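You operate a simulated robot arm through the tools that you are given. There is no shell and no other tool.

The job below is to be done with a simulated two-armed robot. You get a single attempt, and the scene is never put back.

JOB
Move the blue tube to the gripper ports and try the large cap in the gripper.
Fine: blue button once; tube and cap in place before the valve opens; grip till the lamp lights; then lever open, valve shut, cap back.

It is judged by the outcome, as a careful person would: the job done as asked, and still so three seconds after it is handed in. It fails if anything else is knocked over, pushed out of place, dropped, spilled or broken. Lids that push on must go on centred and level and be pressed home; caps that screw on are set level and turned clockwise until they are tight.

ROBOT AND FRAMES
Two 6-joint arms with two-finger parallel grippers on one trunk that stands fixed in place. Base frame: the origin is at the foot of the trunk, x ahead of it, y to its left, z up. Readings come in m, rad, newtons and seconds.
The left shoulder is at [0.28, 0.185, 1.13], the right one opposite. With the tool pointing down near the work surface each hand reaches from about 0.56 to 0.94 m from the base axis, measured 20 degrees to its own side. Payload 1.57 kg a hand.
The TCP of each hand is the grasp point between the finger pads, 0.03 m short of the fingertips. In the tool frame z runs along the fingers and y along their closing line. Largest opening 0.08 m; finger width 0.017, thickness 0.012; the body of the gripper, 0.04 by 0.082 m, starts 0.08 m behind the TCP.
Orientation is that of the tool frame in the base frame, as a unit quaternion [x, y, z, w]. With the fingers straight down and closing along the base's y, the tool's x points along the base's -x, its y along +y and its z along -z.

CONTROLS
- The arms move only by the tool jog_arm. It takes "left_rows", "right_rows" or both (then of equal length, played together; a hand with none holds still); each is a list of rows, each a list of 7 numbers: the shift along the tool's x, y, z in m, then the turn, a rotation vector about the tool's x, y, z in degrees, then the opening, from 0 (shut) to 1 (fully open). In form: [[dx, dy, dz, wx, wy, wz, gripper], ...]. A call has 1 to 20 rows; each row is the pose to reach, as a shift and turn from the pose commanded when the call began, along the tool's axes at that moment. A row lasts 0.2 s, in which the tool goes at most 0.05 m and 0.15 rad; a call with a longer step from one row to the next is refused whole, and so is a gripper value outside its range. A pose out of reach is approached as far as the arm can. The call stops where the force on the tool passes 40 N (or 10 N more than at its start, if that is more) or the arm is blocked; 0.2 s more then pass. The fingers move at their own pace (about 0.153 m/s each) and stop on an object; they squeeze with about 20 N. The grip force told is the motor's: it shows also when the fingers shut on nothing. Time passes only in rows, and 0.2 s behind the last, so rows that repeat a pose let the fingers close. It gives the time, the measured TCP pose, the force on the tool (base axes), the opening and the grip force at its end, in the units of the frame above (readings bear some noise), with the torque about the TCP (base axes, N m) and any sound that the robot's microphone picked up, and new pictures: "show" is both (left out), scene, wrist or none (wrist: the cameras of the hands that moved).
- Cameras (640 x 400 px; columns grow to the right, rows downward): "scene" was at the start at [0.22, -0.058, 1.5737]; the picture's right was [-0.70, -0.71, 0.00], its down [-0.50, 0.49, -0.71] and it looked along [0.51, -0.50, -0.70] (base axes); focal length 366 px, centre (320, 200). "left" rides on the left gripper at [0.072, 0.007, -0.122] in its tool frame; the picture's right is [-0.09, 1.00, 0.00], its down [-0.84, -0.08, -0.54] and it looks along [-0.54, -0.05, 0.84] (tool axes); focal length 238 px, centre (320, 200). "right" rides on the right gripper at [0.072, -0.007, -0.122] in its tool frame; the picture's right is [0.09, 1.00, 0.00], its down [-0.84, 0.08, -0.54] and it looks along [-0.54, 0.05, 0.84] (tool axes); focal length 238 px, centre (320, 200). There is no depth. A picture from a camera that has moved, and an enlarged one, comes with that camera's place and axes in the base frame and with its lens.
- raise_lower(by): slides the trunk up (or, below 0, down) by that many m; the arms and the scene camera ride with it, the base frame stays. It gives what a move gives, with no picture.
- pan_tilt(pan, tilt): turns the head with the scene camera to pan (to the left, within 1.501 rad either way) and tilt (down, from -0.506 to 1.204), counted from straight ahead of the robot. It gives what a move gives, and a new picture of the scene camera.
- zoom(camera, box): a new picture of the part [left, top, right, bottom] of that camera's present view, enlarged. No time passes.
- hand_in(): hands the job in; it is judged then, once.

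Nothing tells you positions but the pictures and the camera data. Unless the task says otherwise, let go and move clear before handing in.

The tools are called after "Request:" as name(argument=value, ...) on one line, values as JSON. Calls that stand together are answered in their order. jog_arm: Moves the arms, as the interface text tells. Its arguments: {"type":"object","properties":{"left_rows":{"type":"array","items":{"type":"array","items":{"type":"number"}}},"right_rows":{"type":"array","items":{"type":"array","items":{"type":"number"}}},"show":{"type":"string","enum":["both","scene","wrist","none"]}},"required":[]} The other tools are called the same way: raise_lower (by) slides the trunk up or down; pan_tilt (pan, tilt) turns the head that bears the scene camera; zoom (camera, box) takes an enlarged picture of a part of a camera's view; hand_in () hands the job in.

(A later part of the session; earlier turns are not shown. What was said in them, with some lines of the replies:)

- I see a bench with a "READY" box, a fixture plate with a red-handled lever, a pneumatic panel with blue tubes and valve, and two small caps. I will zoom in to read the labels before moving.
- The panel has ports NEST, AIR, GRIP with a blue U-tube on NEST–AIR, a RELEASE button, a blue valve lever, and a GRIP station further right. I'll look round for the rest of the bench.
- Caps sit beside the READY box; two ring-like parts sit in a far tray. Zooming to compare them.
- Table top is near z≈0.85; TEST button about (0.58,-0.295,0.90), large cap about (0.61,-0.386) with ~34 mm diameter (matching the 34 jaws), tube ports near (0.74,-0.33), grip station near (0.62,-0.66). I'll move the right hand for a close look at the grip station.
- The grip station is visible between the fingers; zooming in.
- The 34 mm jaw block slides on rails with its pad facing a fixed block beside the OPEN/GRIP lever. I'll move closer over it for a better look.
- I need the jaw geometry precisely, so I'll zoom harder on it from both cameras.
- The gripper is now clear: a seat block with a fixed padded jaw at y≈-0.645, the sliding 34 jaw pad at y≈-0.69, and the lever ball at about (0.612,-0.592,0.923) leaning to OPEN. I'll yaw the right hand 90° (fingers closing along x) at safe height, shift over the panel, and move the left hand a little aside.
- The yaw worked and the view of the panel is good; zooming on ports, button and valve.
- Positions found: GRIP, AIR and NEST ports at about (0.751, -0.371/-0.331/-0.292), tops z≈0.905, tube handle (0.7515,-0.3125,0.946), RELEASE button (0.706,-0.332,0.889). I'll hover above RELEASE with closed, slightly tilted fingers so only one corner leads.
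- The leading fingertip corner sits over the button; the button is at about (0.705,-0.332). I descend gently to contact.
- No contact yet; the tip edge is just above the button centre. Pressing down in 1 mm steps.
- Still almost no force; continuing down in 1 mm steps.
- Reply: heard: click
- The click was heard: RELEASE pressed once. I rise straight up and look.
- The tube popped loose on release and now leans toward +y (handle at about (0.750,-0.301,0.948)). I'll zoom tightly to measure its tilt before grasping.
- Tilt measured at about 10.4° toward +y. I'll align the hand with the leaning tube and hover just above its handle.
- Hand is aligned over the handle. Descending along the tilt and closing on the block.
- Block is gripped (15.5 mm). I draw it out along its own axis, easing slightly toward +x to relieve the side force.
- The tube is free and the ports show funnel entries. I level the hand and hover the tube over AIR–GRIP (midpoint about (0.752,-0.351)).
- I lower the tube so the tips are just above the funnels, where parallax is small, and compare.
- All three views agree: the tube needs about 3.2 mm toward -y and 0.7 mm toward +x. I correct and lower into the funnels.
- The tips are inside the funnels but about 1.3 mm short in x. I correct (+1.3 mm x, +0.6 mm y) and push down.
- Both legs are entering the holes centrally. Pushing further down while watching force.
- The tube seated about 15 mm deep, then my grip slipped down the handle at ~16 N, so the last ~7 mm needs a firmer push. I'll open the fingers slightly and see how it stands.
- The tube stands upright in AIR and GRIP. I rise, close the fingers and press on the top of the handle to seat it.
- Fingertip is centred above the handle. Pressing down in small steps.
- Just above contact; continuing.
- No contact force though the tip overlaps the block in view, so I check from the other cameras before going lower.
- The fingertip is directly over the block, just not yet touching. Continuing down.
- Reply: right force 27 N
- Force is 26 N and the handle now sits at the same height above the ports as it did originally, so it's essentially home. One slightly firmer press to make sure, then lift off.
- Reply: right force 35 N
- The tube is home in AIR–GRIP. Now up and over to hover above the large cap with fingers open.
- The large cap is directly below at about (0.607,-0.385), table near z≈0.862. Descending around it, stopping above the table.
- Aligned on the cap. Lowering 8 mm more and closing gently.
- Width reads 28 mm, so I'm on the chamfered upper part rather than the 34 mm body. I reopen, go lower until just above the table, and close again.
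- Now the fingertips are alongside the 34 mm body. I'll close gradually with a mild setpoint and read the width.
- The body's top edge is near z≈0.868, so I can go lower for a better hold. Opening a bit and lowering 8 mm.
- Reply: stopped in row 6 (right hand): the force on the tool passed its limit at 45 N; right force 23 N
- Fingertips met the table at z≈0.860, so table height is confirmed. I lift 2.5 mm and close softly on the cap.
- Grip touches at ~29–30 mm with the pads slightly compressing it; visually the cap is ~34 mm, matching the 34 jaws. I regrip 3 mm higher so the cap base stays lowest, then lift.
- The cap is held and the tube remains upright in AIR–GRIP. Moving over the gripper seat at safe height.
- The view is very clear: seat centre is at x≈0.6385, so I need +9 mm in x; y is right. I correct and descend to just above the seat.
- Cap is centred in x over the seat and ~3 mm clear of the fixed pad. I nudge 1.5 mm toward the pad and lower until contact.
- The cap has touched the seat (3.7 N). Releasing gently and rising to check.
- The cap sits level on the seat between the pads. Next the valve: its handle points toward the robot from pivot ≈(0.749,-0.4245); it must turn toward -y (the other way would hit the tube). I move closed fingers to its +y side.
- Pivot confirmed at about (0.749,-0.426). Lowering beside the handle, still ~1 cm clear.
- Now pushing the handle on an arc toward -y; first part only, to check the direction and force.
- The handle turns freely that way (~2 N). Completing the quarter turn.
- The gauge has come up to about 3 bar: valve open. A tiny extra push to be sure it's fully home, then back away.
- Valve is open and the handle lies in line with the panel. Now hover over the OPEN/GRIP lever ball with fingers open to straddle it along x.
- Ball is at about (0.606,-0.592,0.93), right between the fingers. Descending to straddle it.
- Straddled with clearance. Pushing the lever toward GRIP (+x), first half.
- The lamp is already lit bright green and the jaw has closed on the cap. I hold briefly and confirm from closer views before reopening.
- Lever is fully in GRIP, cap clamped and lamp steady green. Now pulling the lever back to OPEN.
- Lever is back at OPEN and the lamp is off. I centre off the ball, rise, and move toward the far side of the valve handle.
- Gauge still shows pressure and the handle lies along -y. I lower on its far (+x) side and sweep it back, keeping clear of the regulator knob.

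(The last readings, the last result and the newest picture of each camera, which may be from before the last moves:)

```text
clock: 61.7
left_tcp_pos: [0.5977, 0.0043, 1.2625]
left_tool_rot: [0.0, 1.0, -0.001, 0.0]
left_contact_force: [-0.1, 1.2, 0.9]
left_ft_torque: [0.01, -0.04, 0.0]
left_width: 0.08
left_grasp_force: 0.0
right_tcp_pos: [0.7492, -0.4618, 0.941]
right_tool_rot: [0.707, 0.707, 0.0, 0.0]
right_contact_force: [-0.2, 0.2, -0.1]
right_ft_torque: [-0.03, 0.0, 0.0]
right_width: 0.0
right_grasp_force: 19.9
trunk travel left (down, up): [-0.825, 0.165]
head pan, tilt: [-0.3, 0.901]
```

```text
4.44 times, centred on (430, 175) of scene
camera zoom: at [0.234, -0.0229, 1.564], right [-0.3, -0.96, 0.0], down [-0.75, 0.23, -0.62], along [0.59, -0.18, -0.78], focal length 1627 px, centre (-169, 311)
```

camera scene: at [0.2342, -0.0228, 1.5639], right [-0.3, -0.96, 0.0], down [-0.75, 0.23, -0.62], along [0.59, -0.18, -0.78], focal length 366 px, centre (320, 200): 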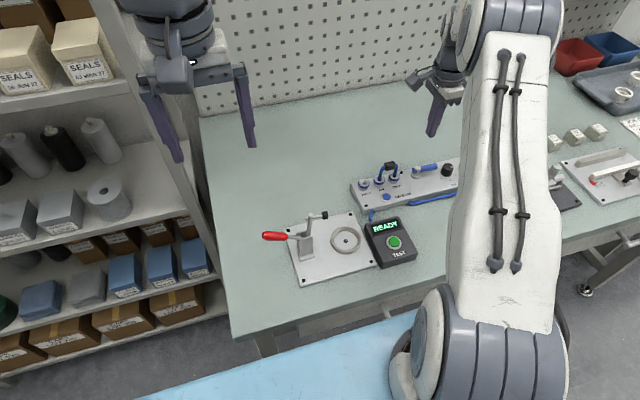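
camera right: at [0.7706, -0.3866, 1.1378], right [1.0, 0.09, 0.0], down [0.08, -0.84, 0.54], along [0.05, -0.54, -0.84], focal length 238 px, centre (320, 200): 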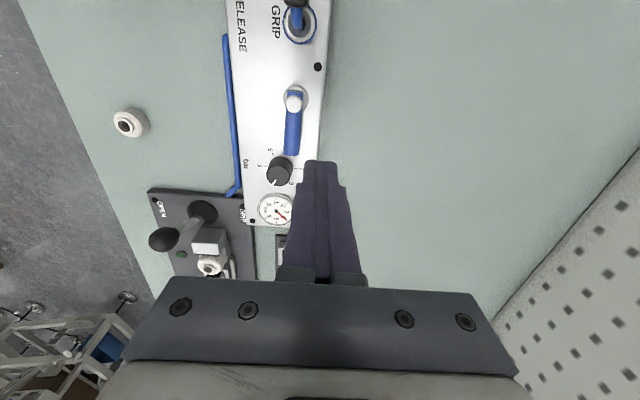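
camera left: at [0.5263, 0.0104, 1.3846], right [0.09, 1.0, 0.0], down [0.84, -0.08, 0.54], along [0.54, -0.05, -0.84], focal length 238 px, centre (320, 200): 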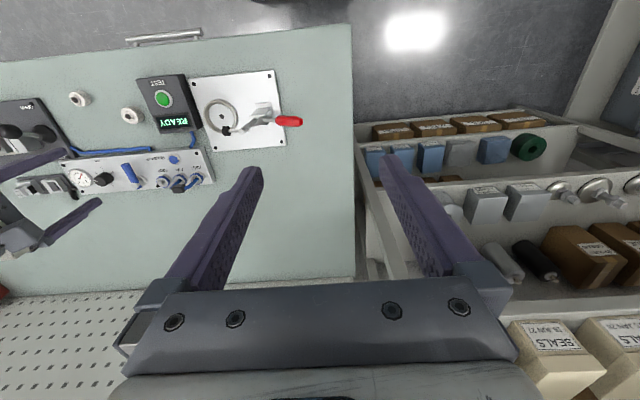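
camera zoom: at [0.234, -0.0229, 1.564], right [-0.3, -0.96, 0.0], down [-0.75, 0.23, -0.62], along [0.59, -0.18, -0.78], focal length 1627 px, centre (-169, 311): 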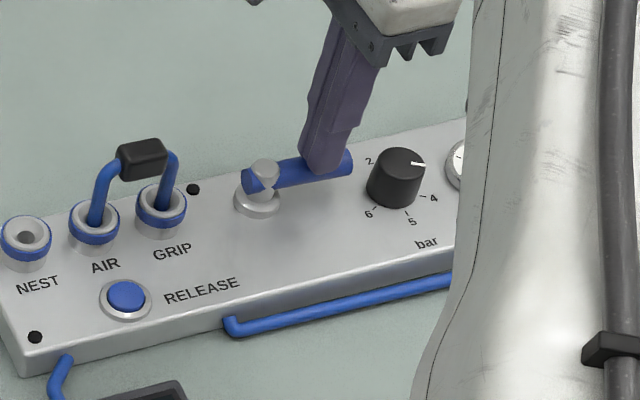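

The tip rode over the handle (its top is just below 0.911). I lift, go back to its far side and sweep 12 mm lower.

Request:
jog_arm(right_rows=[[0, 0, -0.012, 0, 0, 0, 0], [0.0058, 0.0325, -0.012, 0, 0, 0, 0], [0.0058, 0.0325, 0.0, 0, 0, 0, 0], [0.0058, 0.0325, 0.012, 0, 0, 0, 0], [0.0058, 0.027, 0.012, 0, 0, 0, 0], [0.0058, 0.0209, 0.012, 0, 0, 0, 0], [0.0035, 0.0147, 0.012, 0, 0, 0, 0], [0.001, 0.0068, 0.012, 0, 0, 0, 0], [0, 0, 0.012, 0, 0, 0, 0]], show="none")

Request:
zoom(camera="left", box=[40, 120, 200, 220])

Request:
zoom(camera="scene", box=[370, 130, 490, 220])

```text
clock: 63.7
left_tcp_pos: [0.5973, 0.0046, 1.2623]
left_tool_rot: [0.0, 1.0, 0.0, 0.0]
left_contact_force: [0.3, 0.1, 0.7]
left_ft_torque: [0.02, 0.0, -0.01]
left_width: 0.0799
left_grasp_force: 0.0
right_tcp_pos: [0.7491, -0.4622, 0.9293]
right_tool_rot: [0.707, 0.707, 0.001, 0.0]
right_contact_force: [1.1, -0.3, 0.5]
right_ft_torque: [0.04, 0.0, -0.02]
right_width: 0.0
right_grasp_force: 19.4
trunk travel left (down, up): [-0.825, 0.165]
head pan, tilt: [-0.3, 0.901]
```

```text
4.00 times, centred on (120, 170) of left
camera zoom: at [0.5263, 0.0103, 1.3847], right [0.09, 1.0, 0.0], down [0.84, -0.08, 0.54], along [0.54, -0.05, -0.84], focal length 953 px, centre (1120, 320)
```

zoom: 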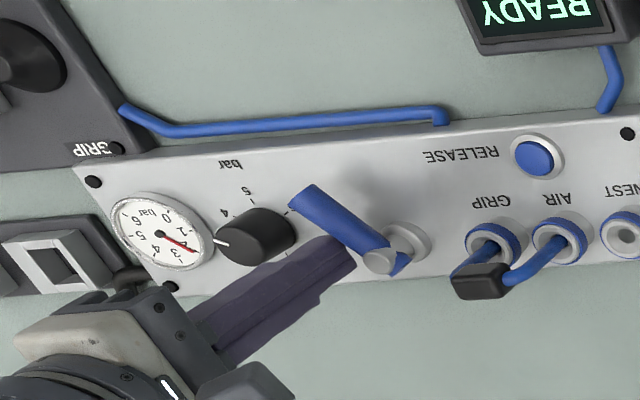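

```text
4.44 times, centred on (430, 175) of scene
camera zoom: at [0.234, -0.023, 1.564], right [-0.3, -0.96, 0.0], down [-0.75, 0.23, -0.62], along [0.59, -0.18, -0.78], focal length 1627 px, centre (-169, 311)
```

zoom: 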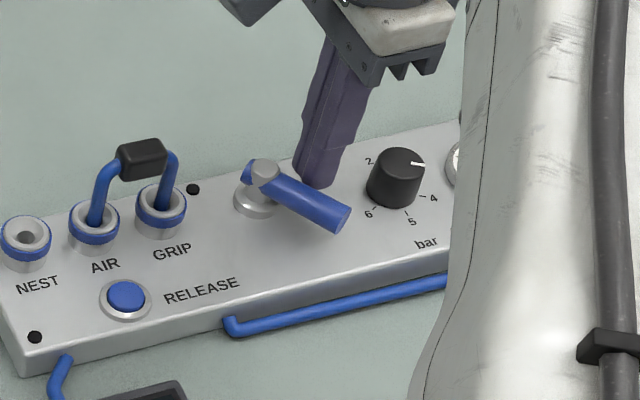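

The handle is turning back and the gauge is falling. Finishing the sweep.

Request:
jog_arm(right_rows=[[0, -0.008, 0, 0, 0, 0, 0], [0.0016, -0.0171, 0, 0, 0, 0, 0], [0.0056, -0.026, 0, 0, 0, 0, 0], [0.0123, -0.033, 0, 0, 0, 0, 0], [0.0165, -0.0355, 0, 0, 0, 0, 0], [0.0208, -0.0376, 0, 0, 0, 0, 0]], show="none")

Request:
zoom(camera="left", box=[40, 120, 200, 220])

Request:
zoom(camera="scene", box=[370, 130, 490, 220])

```text
clock: 65.2
left_tcp_pos: [0.5975, 0.0038, 1.2608]
left_tool_rot: [-0.001, 1.0, -0.001, 0.0]
left_contact_force: [-0.5, 0.8, 0.6]
left_ft_torque: [0.0, -0.01, 0.02]
left_width: 0.0799
left_grasp_force: 0.1
right_tcp_pos: [0.7138, -0.4505, 0.9302]
right_tool_rot: [0.707, 0.707, 0.001, 0.012]
right_contact_force: [-3.3, -17.4, -3.9]
right_ft_torque: [-0.56, -0.14, -0.04]
right_width: 0.0
right_grasp_force: 19.8
trunk travel left (down, up): [-0.825, 0.165]
head pan, tilt: [-0.3, 0.901]
stopped in row 6 (right hand): the force on the tool passed its limit at 44 N (the readings are from after the stop); the commanded pose is now the measured one
```

```text
4.00 times, centred on (120, 170) of left
camera zoom: at [0.5261, 0.0098, 1.3845], right [0.09, 1.0, 0.0], down [0.84, -0.08, 0.54], along [0.54, -0.05, -0.84], focal length 953 px, centre (1120, 320)
```

zoom: 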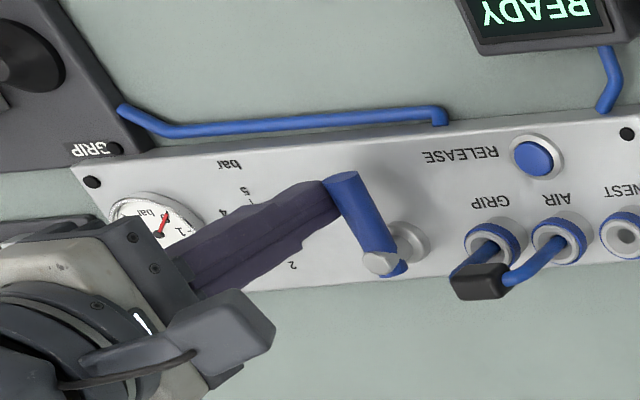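

```text
4.44 times, centred on (430, 175) of scene
camera zoom: at [0.2339, -0.0242, 1.5639], right [-0.3, -0.96, 0.0], down [-0.75, 0.23, -0.62], along [0.59, -0.18, -0.78], focal length 1627 px, centre (-169, 311)
```

zoom: 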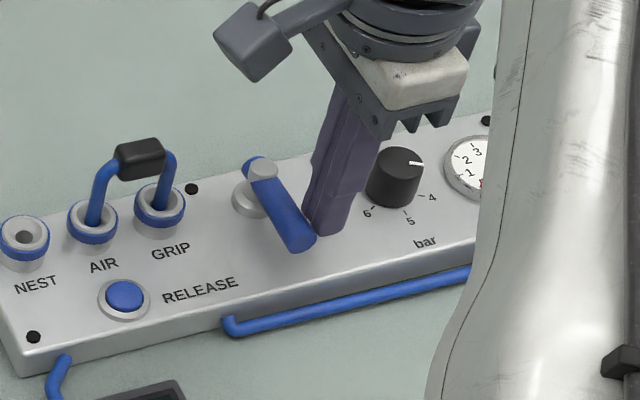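

The valve reached its shut stop and the gauge is at zero. Backing off and rising, restoring the hand's level.

Request:
jog_arm(right_rows=[[-0.008, 0, 0, 0.5, 0.4, 0, 0], [-0.012, 0, -0.01, 1.05, 0.9, 0, 0], [-0.012, 0, -0.045, 1.05, 0.9, 0, 0], [-0.012, 0, -0.085, 1.05, 0.9, 0, 0], [-0.012, 0, -0.085, 1.05, 0.9, 0, 0]], show="none")

Request:
zoom(camera="left", box=[0, 80, 200, 220])

Request:
zoom(camera="scene", box=[370, 130, 490, 220])

Request:
zoom(camera="right", box=[200, 40, 440, 220])

```text
clock: 66.4
left_tcp_pos: [0.597, 0.004, 1.261]
left_tool_rot: [-0.001, 1.0, -0.001, 0.0]
left_contact_force: [0.9, 0.1, -0.6]
left_ft_torque: [0.04, 0.01, 0.04]
left_width: 0.0801
left_grasp_force: 0.1
right_tcp_pos: [0.714, -0.4596, 1.018]
right_tool_rot: [0.707, 0.707, -0.001, -0.002]
right_contact_force: [0.2, 0.4, 0.2]
right_ft_torque: [0.01, -0.01, 0.0]
right_width: 0.0
right_grasp_force: 19.7
trunk travel left (down, up): [-0.825, 0.165]
head pan, tilt: [-0.3, 0.901]
```

```text
2.86 times, centred on (100, 150) of left
camera zoom: at [0.526, 0.0107, 1.3846], right [0.09, 1.0, 0.0], down [0.84, -0.08, 0.54], along [0.54, -0.05, -0.84], focal length 681 px, centre (949, 343)
```

zoom: 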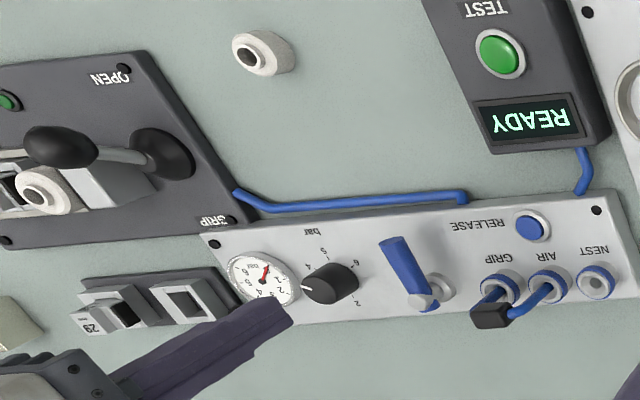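

```text
4.44 times, centred on (430, 175) of scene
camera zoom: at [0.2337, -0.0229, 1.564], right [-0.3, -0.96, 0.0], down [-0.75, 0.23, -0.62], along [0.59, -0.18, -0.78], focal length 1627 px, centre (-169, 311)
```

zoom: 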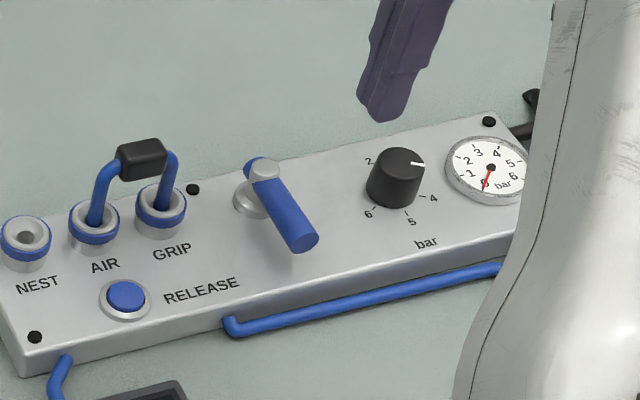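

```text
2.22 times, centred on (320, 130) of right
camera zoom: at [0.7047, -0.3854, 1.1382], right [1.0, 0.09, 0.0], down [0.08, -0.84, 0.54], along [0.05, -0.54, -0.84], focal length 530 px, centre (320, 356)
```

zoom: 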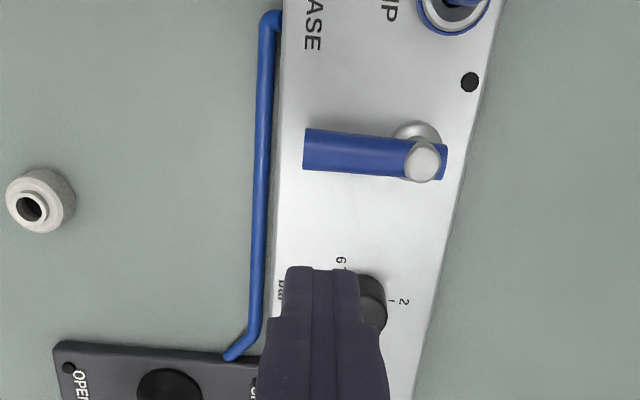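

Valve shut, gauge zero, tube upright. Now back to the gripper to fetch the cap.

Request:
jog_arm(right_rows=[[-0.04, -0.014, 0, 0, 0, 0, 0.2], [-0.08, -0.028, 0, 0, 0, 0, 0.6], [-0.12, -0.042, 0, 0, 0, 0, 0.6], [-0.16, -0.056, 0, 0, 0, 0, 0.6], [-0.19, -0.068, 0, 0, 0, 0, 0.6], [-0.203, -0.072, 0.011, 0, 0, 0, 0.6], [-0.203, -0.072, 0.011, 0, 0, 0, 0.6]], show="none")

Request:
zoom(camera="right", box=[240, 80, 400, 200])

Request:
zoom(camera="left", box=[0, 80, 100, 160])

```text
clock: 68.0
left_tcp_pos: [0.5983, 0.0043, 1.2624]
left_tool_rot: [-0.001, 1.0, 0.0, 0.0]
left_contact_force: [0.1, -0.2, -0.6]
left_ft_torque: [0.0, 0.0, -0.03]
left_width: 0.0801
left_grasp_force: 0.0
right_tcp_pos: [0.6399, -0.6607, 1.0042]
right_tool_rot: [0.707, 0.707, -0.001, -0.003]
right_contact_force: [0.0, 0.8, 0.8]
right_ft_torque: [0.0, -0.01, -0.02]
right_width: 0.0482
right_grasp_force: 0.0
trunk travel left (down, up): [-0.825, 0.165]
head pan, tilt: [-0.3, 0.901]
```

```text
3.33 times, centred on (320, 140) of right
camera zoom: at [0.6325, -0.5878, 1.1258], right [1.0, 0.09, 0.0], down [0.08, -0.84, 0.54], along [0.05, -0.54, -0.84], focal length 794 px, centre (320, 400)
```

zoom: 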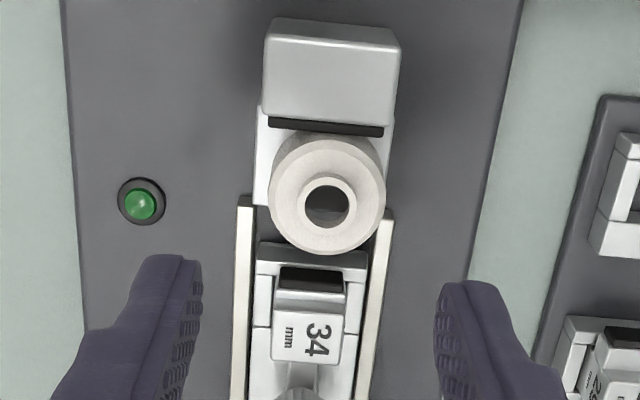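

```text
5.00 times, centred on (50, 120) of left
camera zoom: at [0.5262, 0.0104, 1.3846], right [0.09, 1.0, 0.0], down [0.84, -0.08, 0.54], along [0.54, -0.05, -0.84], focal length 1192 px, centre (1670, 600)
```

zoom: 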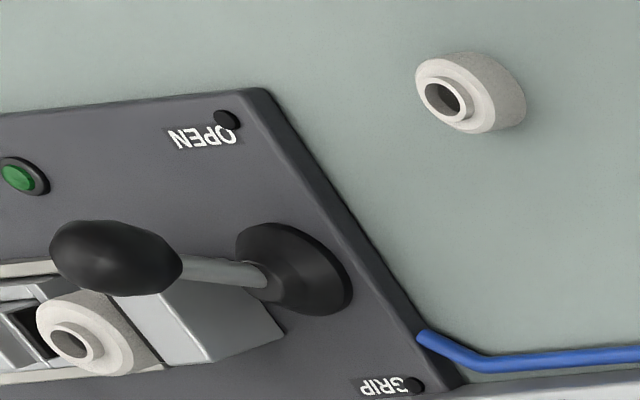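

Cap sits against the fixed pad, jaws open. Descending to grasp it.

Request:
jog_arm(right_rows=[[0.002, 0, 0.035, 0, 0, 0, 0.6], [0.002, 0, 0.065, 0, 0, 0, 0.6], [0.002, 0, 0.08, 0, 0, 0, 0.6], [0.002, 0, 0.083, 0, 0, 0, 0.6], [0.002, 0, 0.083, 0, 0, 0, 0.42], [0.002, 0, 0.083, 0, 0, 0, 0.33], [0.002, 0, 0.083, 0, 0, 0, 0.33], [0.002, 0, 0.083, 0, 0, 0, 0.33]], show="none")

Request:
zoom(camera="right", box=[240, 90, 400, 210])

Request:
zoom(camera="left", box=[0, 80, 100, 160])

```text
clock: 69.8
left_tcp_pos: [0.5984, 0.0059, 1.2624]
left_tool_rot: [-0.001, 1.0, 0.0, 0.0]
left_contact_force: [-0.4, -0.2, -0.7]
left_ft_torque: [-0.01, -0.02, 0.01]
left_width: 0.0798
left_grasp_force: 0.0
right_tcp_pos: [0.6401, -0.6583, 0.9209]
right_tool_rot: [0.707, 0.707, 0.0, -0.003]
right_contact_force: [-0.5, 0.2, 0.7]
right_ft_torque: [0.0, 0.0, -0.01]
right_width: 0.0283
right_grasp_force: 9.5
trunk travel left (down, up): [-0.825, 0.165]
head pan, tilt: [-0.3, 0.901]
```

```text
3.33 times, centred on (320, 150) of right
camera zoom: at [0.6321, -0.5852, 1.043], right [1.0, 0.09, 0.0], down [0.08, -0.84, 0.54], along [0.05, -0.54, -0.84], focal length 794 px, centre (320, 367)
```

zoom: 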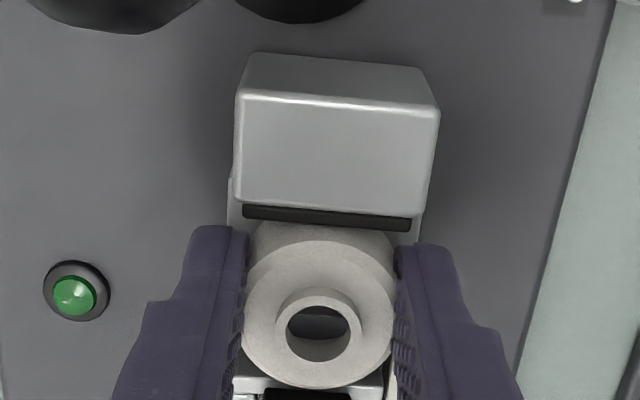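

```text
5.00 times, centred on (50, 120) of left
camera zoom: at [0.5262, 0.0105, 1.3846], right [0.09, 1.0, 0.0], down [0.84, -0.08, 0.54], along [0.54, -0.05, -0.84], focal length 1192 px, centre (1670, 600)
```

zoom: 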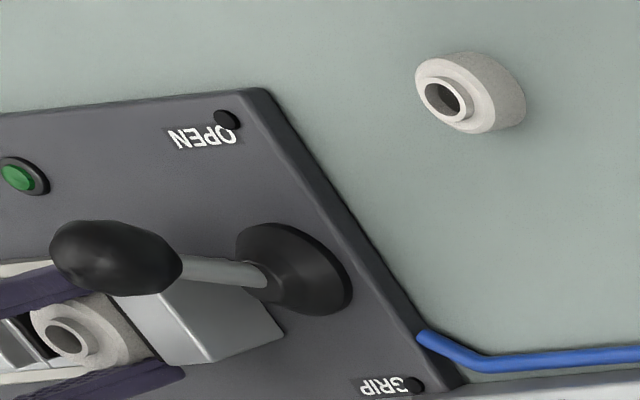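

Cap gripped as before (~28 mm, 10 N). Lifting straight up and carrying it back above its original spot.

Request:
jog_arm(right_rows=[[0, 0, -0.01, 0, 0, 0, 0.33], [0, 0, -0.03, 0, 0, 0, 0.33], [0, 0, -0.06, 0, 0, 0, 0.33], [0, 0, -0.095, 0, 0, 0, 0.33], [0.04, -0.005, -0.105, 0, 0, 0, 0.33], [0.08, -0.01, -0.105, 0, 0, 0, 0.33], [0.12, -0.015, -0.105, 0, 0, 0, 0.33], [0.16, -0.02, -0.105, 0, 0, 0, 0.33], [0.2, -0.025, -0.105, 0, 0, 0, 0.33], [0.24, -0.03, -0.09, 0, 0, 0, 0.33], [0.2723, -0.0328, -0.06, 0, 0, 0, 0.33], [0.2723, -0.0328, -0.06, 0, 0, 0, 0.33]], show="both")

Request:
zoom(camera="right", box=[240, 90, 400, 210])

Request:
zoom(camera="left", box=[0, 70, 200, 200])

Request:
zoom(camera="scene", box=[345, 150, 465, 250])

```text
clock: 72.4
left_tcp_pos: [0.5972, 0.0052, 1.2609]
left_tool_rot: [-0.002, 1.0, 0.0, 0.0]
left_contact_force: [0.4, 0.1, -0.4]
left_ft_torque: [0.0, 0.0, 0.0]
left_width: 0.0803
left_grasp_force: 0.0
right_tcp_pos: [0.6062, -0.3872, 0.9813]
right_tool_rot: [0.707, 0.707, 0.0, -0.003]
right_contact_force: [0.4, -0.4, 0.2]
right_ft_torque: [0.03, 0.05, 0.02]
right_width: 0.0281
right_grasp_force: 9.7
trunk travel left (down, up): [-0.825, 0.165]
head pan, tilt: [-0.3, 0.901]
camera scene: at [0.2342, -0.0229, 1.564], right [-0.3, -0.96, 0.0], down [-0.75, 0.23, -0.62], along [0.59, -0.18, -0.78], focal length 366 px, centre (320, 200)
camera right: at [0.598, -0.3136, 1.1032], right [1.0, 0.09, 0.0], down [0.08, -0.84, 0.54], along [0.05, -0.54, -0.84], focal length 238 px, centre (320, 200)
```

scene: 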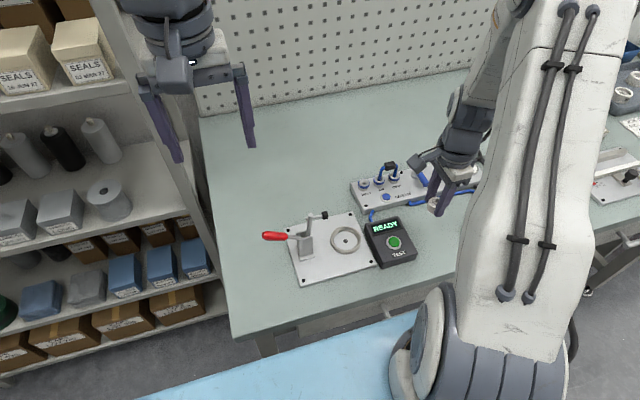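
right: 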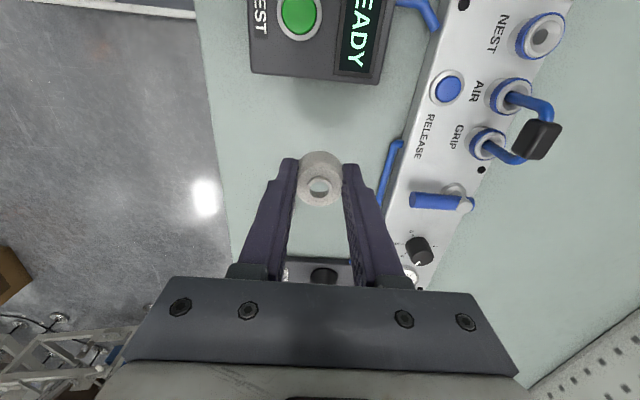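

```text
3.33 times, centred on (320, 150) of right
camera zoom: at [0.598, -0.3136, 1.1032], right [1.0, 0.09, 0.0], down [0.08, -0.84, 0.54], along [0.05, -0.54, -0.84], focal length 794 px, centre (320, 367)
```

zoom: 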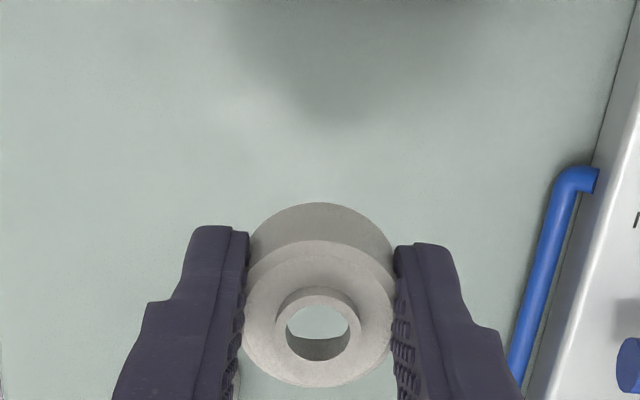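

```text
3.08 times, centred on (100, 135) of left
camera zoom: at [0.5264, 0.0106, 1.3845], right [0.09, 1.0, 0.0], down [0.84, -0.08, 0.54], along [0.54, -0.05, -0.84], focal length 733 px, centre (997, 400)
```

zoom: 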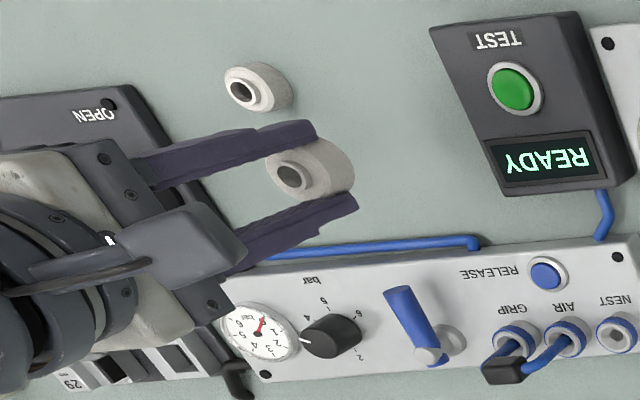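

```text
4.00 times, centred on (405, 200) of scene
camera zoom: at [0.2342, -0.0229, 1.564], right [-0.3, -0.96, 0.0], down [-0.75, 0.23, -0.62], along [0.59, -0.18, -0.78], focal length 1464 px, centre (-20, 200)
```

zoom: 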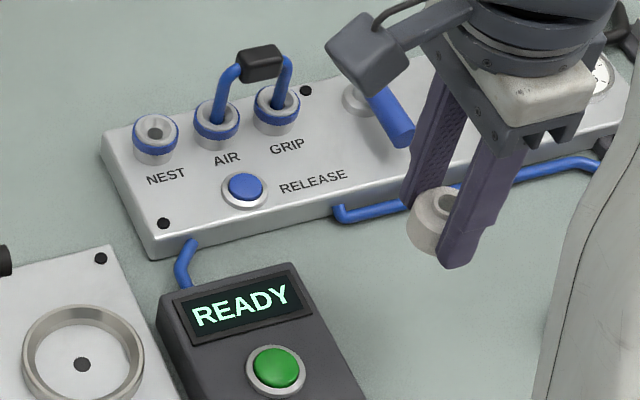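

Right above the original place. Lowering until the cap just touches the table.

Request:
jog_arm(right_rows=[[0, 0.001, 0.03, 0, 0, 0, 0.33], [0, 0.001, 0.06, 0, 0, 0, 0.33], [0, 0.001, 0.078, 0, 0, 0, 0.33], [0, 0.001, 0.082, 0, 0, 0, 0.33], [0, 0.001, 0.084, 0, 0, 0, 0.33], [0, 0.001, 0.0855, 0, 0, 0, 0.33]], show="none")

Request:
zoom(camera="scene", box=[395, 200, 443, 240])

Request:
zoom(camera="right", box=[240, 90, 400, 210])

```text
clock: 73.8
left_tcp_pos: [0.5975, 0.004, 1.2611]
left_tool_rot: [0.0, 1.0, 0.0, 0.0]
left_contact_force: [0.1, -0.4, -0.4]
left_ft_torque: [0.02, -0.03, 0.0]
left_width: 0.0802
left_grasp_force: 0.0
right_tcp_pos: [0.6069, -0.3869, 0.8972]
right_tool_rot: [0.707, 0.708, 0.0, -0.002]
right_contact_force: [0.1, 0.4, 0.3]
right_ft_torque: [0.02, 0.0, 0.0]
right_width: 0.0282
right_grasp_force: 10.7
trunk travel left (down, up): [-0.825, 0.165]
head pan, tilt: [-0.3, 0.901]
```

```text
10.00 times, centred on (419, 220) of scene
camera zoom: at [0.234, -0.023, 1.564], right [-0.3, -0.96, 0.0], down [-0.75, 0.23, -0.62], along [0.59, -0.18, -0.78], focal length 3660 px, centre (-670, 0)
```

zoom: 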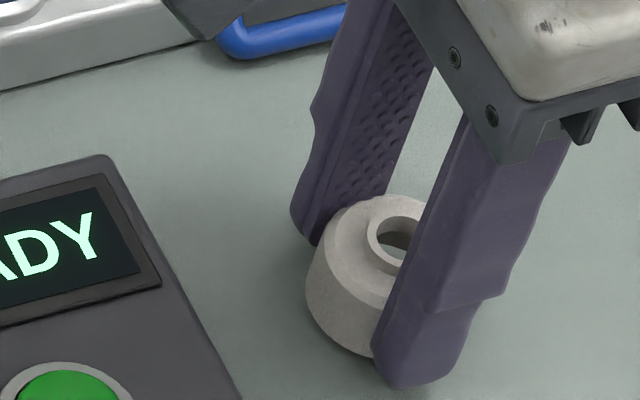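

```text
3.33 times, centred on (320, 150) of right
camera zoom: at [0.5996, -0.3132, 1.0186], right [1.0, 0.09, 0.0], down [0.08, -0.84, 0.54], along [0.05, -0.54, -0.84], focal length 794 px, centre (320, 367)
```

zoom: 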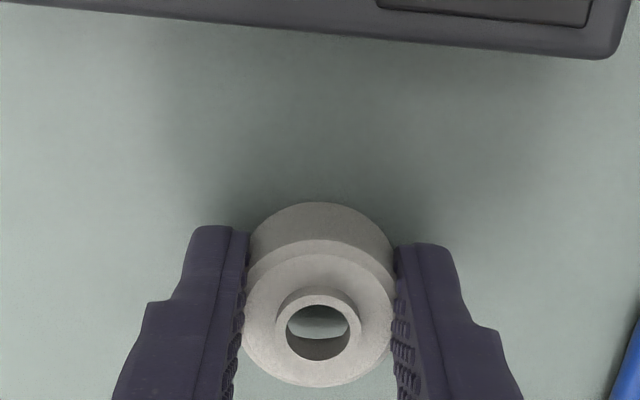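

Still ~6 mm above the table by the view. Continuing down in 1 mm steps.

Request:
jog_arm(right_rows=[[0, 0, 0.0015, 0, 0, 0, 0.33], [0, 0, 0.003, 0, 0, 0, 0.33], [0, 0, 0.004, 0, 0, 0, 0.33]], show="none")

Request:
zoom(camera="scene", box=[395, 200, 443, 240])

```text
clock: 74.6
left_tcp_pos: [0.5975, 0.0049, 1.2616]
left_tool_rot: [-0.001, 1.0, 0.001, 0.0]
left_contact_force: [0.3, 0.4, -0.4]
left_ft_torque: [-0.04, 0.04, 0.0]
left_width: 0.0803
left_grasp_force: 0.0
right_tcp_pos: [0.6082, -0.3862, 0.8937]
right_tool_rot: [0.707, 0.708, -0.001, -0.003]
right_contact_force: [0.0, 0.6, -0.2]
right_ft_torque: [0.0, 0.01, 0.0]
right_width: 0.0282
right_grasp_force: 9.1
trunk travel left (down, up): [-0.825, 0.165]
head pan, tilt: [-0.3, 0.901]
```

```text
10.00 times, centred on (419, 220) of scene
camera zoom: at [0.234, -0.023, 1.564], right [-0.3, -0.96, 0.0], down [-0.75, 0.23, -0.62], along [0.59, -0.18, -0.78], focal length 3660 px, centre (-670, 0)
```

zoom: 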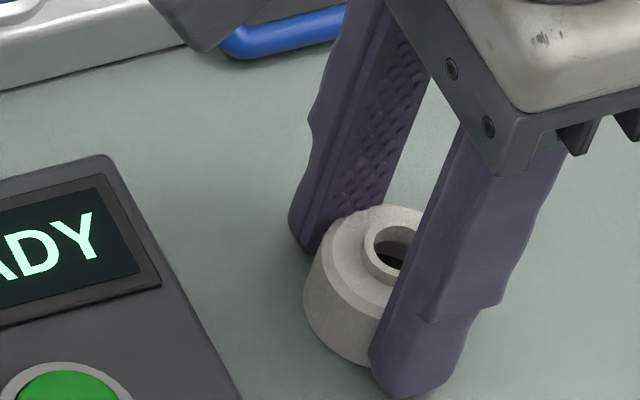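

Nearly down; about 2 mm more.

Request:
jog_arm(right_rows=[[0, 0, 0.001, 0, 0, 0, 0.33], [0, 0, 0.002, 0, 0, 0, 0.33]], show="none")

Request:
zoom(camera="scene", box=[395, 200, 443, 240])

Request:
zoom(camera="right", box=[240, 90, 400, 210])

```text
clock: 75.2
left_tcp_pos: [0.5966, 0.0053, 1.2609]
left_tool_rot: [0.0, 1.0, -0.001, 0.0]
left_contact_force: [0.5, -0.1, 0.4]
left_ft_torque: [0.0, 0.0, 0.0]
left_width: 0.08
left_grasp_force: 0.0
right_tcp_pos: [0.6082, -0.3873, 0.8917]
right_tool_rot: [0.707, 0.707, 0.0, -0.002]
right_contact_force: [0.7, 0.5, 3.2]
right_ft_torque: [-0.01, -0.08, 0.05]
right_width: 0.0289
right_grasp_force: 9.8
trunk travel left (down, up): [-0.825, 0.165]
head pan, tilt: [-0.3, 0.901]
```

```text
10.00 times, centred on (419, 220) of scene
camera zoom: at [0.2339, -0.023, 1.564], right [-0.3, -0.96, 0.0], down [-0.75, 0.23, -0.62], along [0.59, -0.18, -0.78], focal length 3660 px, centre (-670, 0)
```

zoom: 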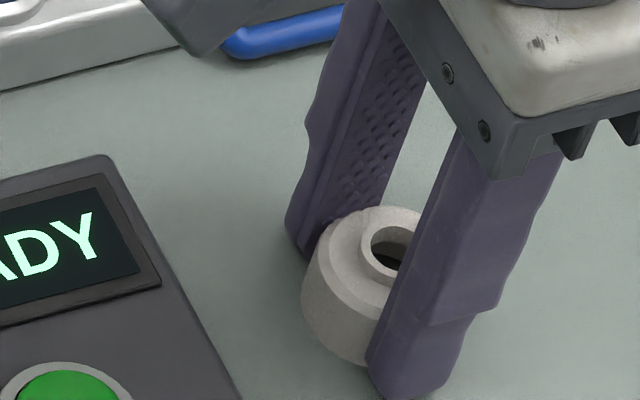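

```text
3.33 times, centred on (320, 150) of right
camera zoom: at [0.6, -0.3135, 1.0128], right [1.0, 0.09, 0.0], down [0.08, -0.84, 0.54], along [0.05, -0.54, -0.84], focal length 794 px, centre (320, 367)
```

zoom: 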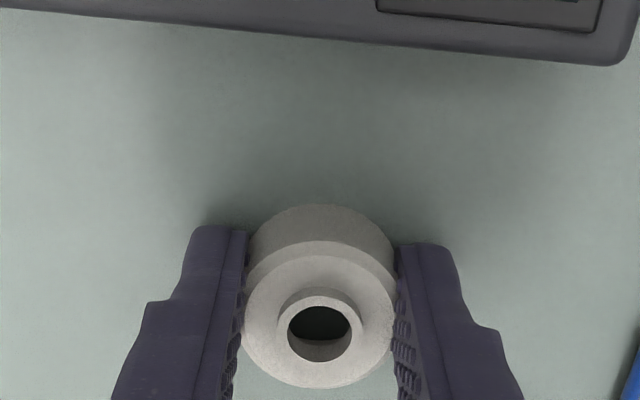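

Cap is on the table (3.2 N contact). Releasing and rising clear.

Request:
jog_arm(right_rows=[[0, 0, 0, 0, 0, 0, 0.4], [0, 0, 0, 0, 0, 0, 0.5], [0, 0, 0, 0, 0, 0, 0.6], [0, 0, -0.02, 0, 0, 0, 0.6], [0, 0, -0.06, 0, 0, 0, 0.6], [0, 0, -0.1, 0, 0, 0, 0.6], [0, 0, -0.14, 0, 0, 0, 0.6], [0, 0, -0.18, 0, 0, 0, 0.6], [0, -0.04, -0.2, 0, 0, 0, 0.6], [0, -0.08, -0.2, 0, 0, 0, 0.6], [0, -0.08, -0.2, 0, 0, 0, 0.6]], show="both")

Request:
zoom(camera="scene", box=[345, 140, 505, 250])

Request:
zoom(camera="left", box=[0, 70, 200, 200])

```text
clock: 77.6
left_tcp_pos: [0.5973, 0.0047, 1.2617]
left_tool_rot: [-0.001, 1.0, 0.0, 0.0]
left_contact_force: [0.0, 0.4, -0.1]
left_ft_torque: [0.0, -0.04, -0.01]
left_width: 0.0799
left_grasp_force: 0.1
right_tcp_pos: [0.529, -0.388, 1.0919]
right_tool_rot: [0.707, 0.707, -0.001, -0.003]
right_contact_force: [-0.2, -0.2, 0.4]
right_ft_torque: [-0.02, -0.01, 0.0]
right_width: 0.0478
right_grasp_force: 0.0
trunk travel left (down, up): [-0.825, 0.165]
head pan, tilt: [-0.3, 0.901]
camera scene: at [0.2337, -0.023, 1.564], right [-0.3, -0.96, 0.0], down [-0.75, 0.23, -0.62], along [0.59, -0.18, -0.78], focal length 366 px, centre (320, 200)
camera right: at [0.5211, -0.3146, 1.2127], right [1.0, 0.09, 0.0], down [0.08, -0.84, 0.54], along [0.05, -0.54, -0.84], focal length 238 px, centre (320, 200)
```

scene: 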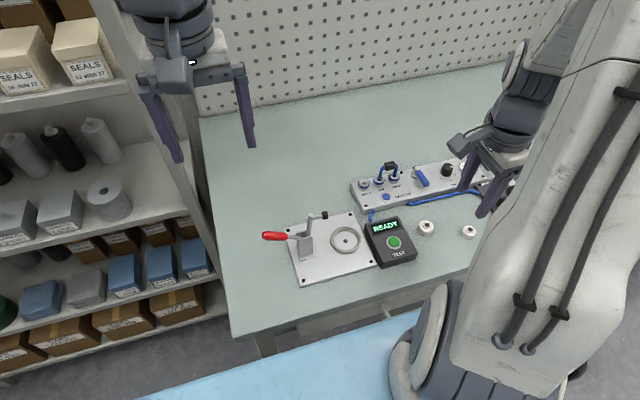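
right: 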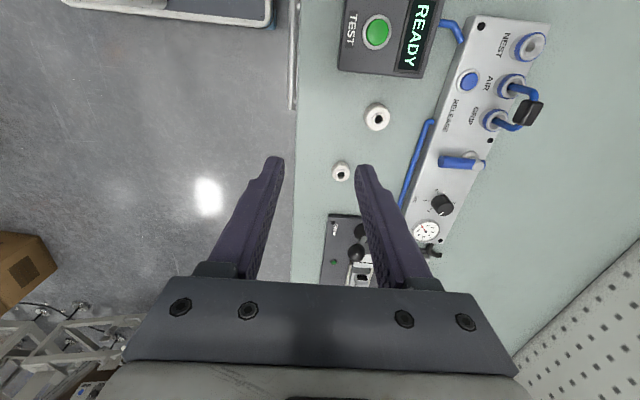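

```text
3.64 times, centred on (425, 195) of scene
camera zoom: at [0.2337, -0.023, 1.564], right [-0.3, -0.96, 0.0], down [-0.75, 0.23, -0.62], along [0.59, -0.18, -0.78], focal length 1331 px, centre (-62, 218)
```

zoom: 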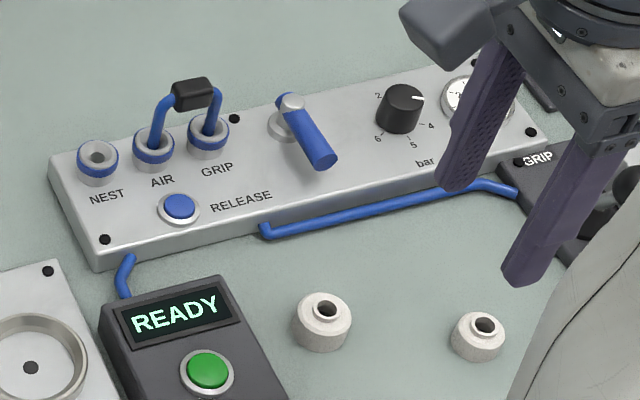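

```text
3.08 times, centred on (100, 135) of left
camera zoom: at [0.5259, 0.0106, 1.3847], right [0.09, 1.0, 0.0], down [0.84, -0.08, 0.54], along [0.54, -0.05, -0.84], focal length 733 px, centre (997, 400)
```

zoom: 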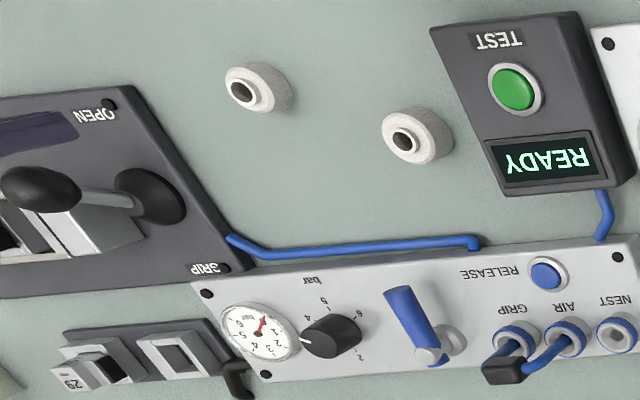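

Everything is as asked: the tube sits upright in AIR–GRIP, the lever is at OPEN with the lamp out, the valve is shut with the gauge at zero, and the large cap is back on its spot. Both hands are clear, so I hand it in.

Request:
hand_in()

```text
The job is handed in.
```

I moved the blue tube to the gripper ports (AIR and GRIP), tried the large cap in the gripper, and handed the job in. I don't have the verdict.

- **Blue button:** I pressed RELEASE once and heard one click.
- **Tube:** The tube came loose, and I pushed it into AIR and GRIP until it bottomed at about 35 N. I heard no locking click, but it stands upright at its original height and the gripper had air.
- **Grip test:** The tube and cap were in place before I opened the valve. The gripper closed and the lamp lit when the lever was about halfway. I then pushed the lever fully to GRIP and the lamp stayed on.
- **Put back:** I returned the lever to OPEN and the lamp went out. Then I shut the valve, the gauge fell to zero, and I set the cap back within a few millimetres of where it started.

There were two hard contacts along the way. The fingertips bumped the table at about 45 N while I was reaching for the cap. I also pushed the valve handle against its shut stop at about 44 N. I saw no damage or movement from either.

The gauge read about 4 bar with the valve open. I did not touch the regulator.
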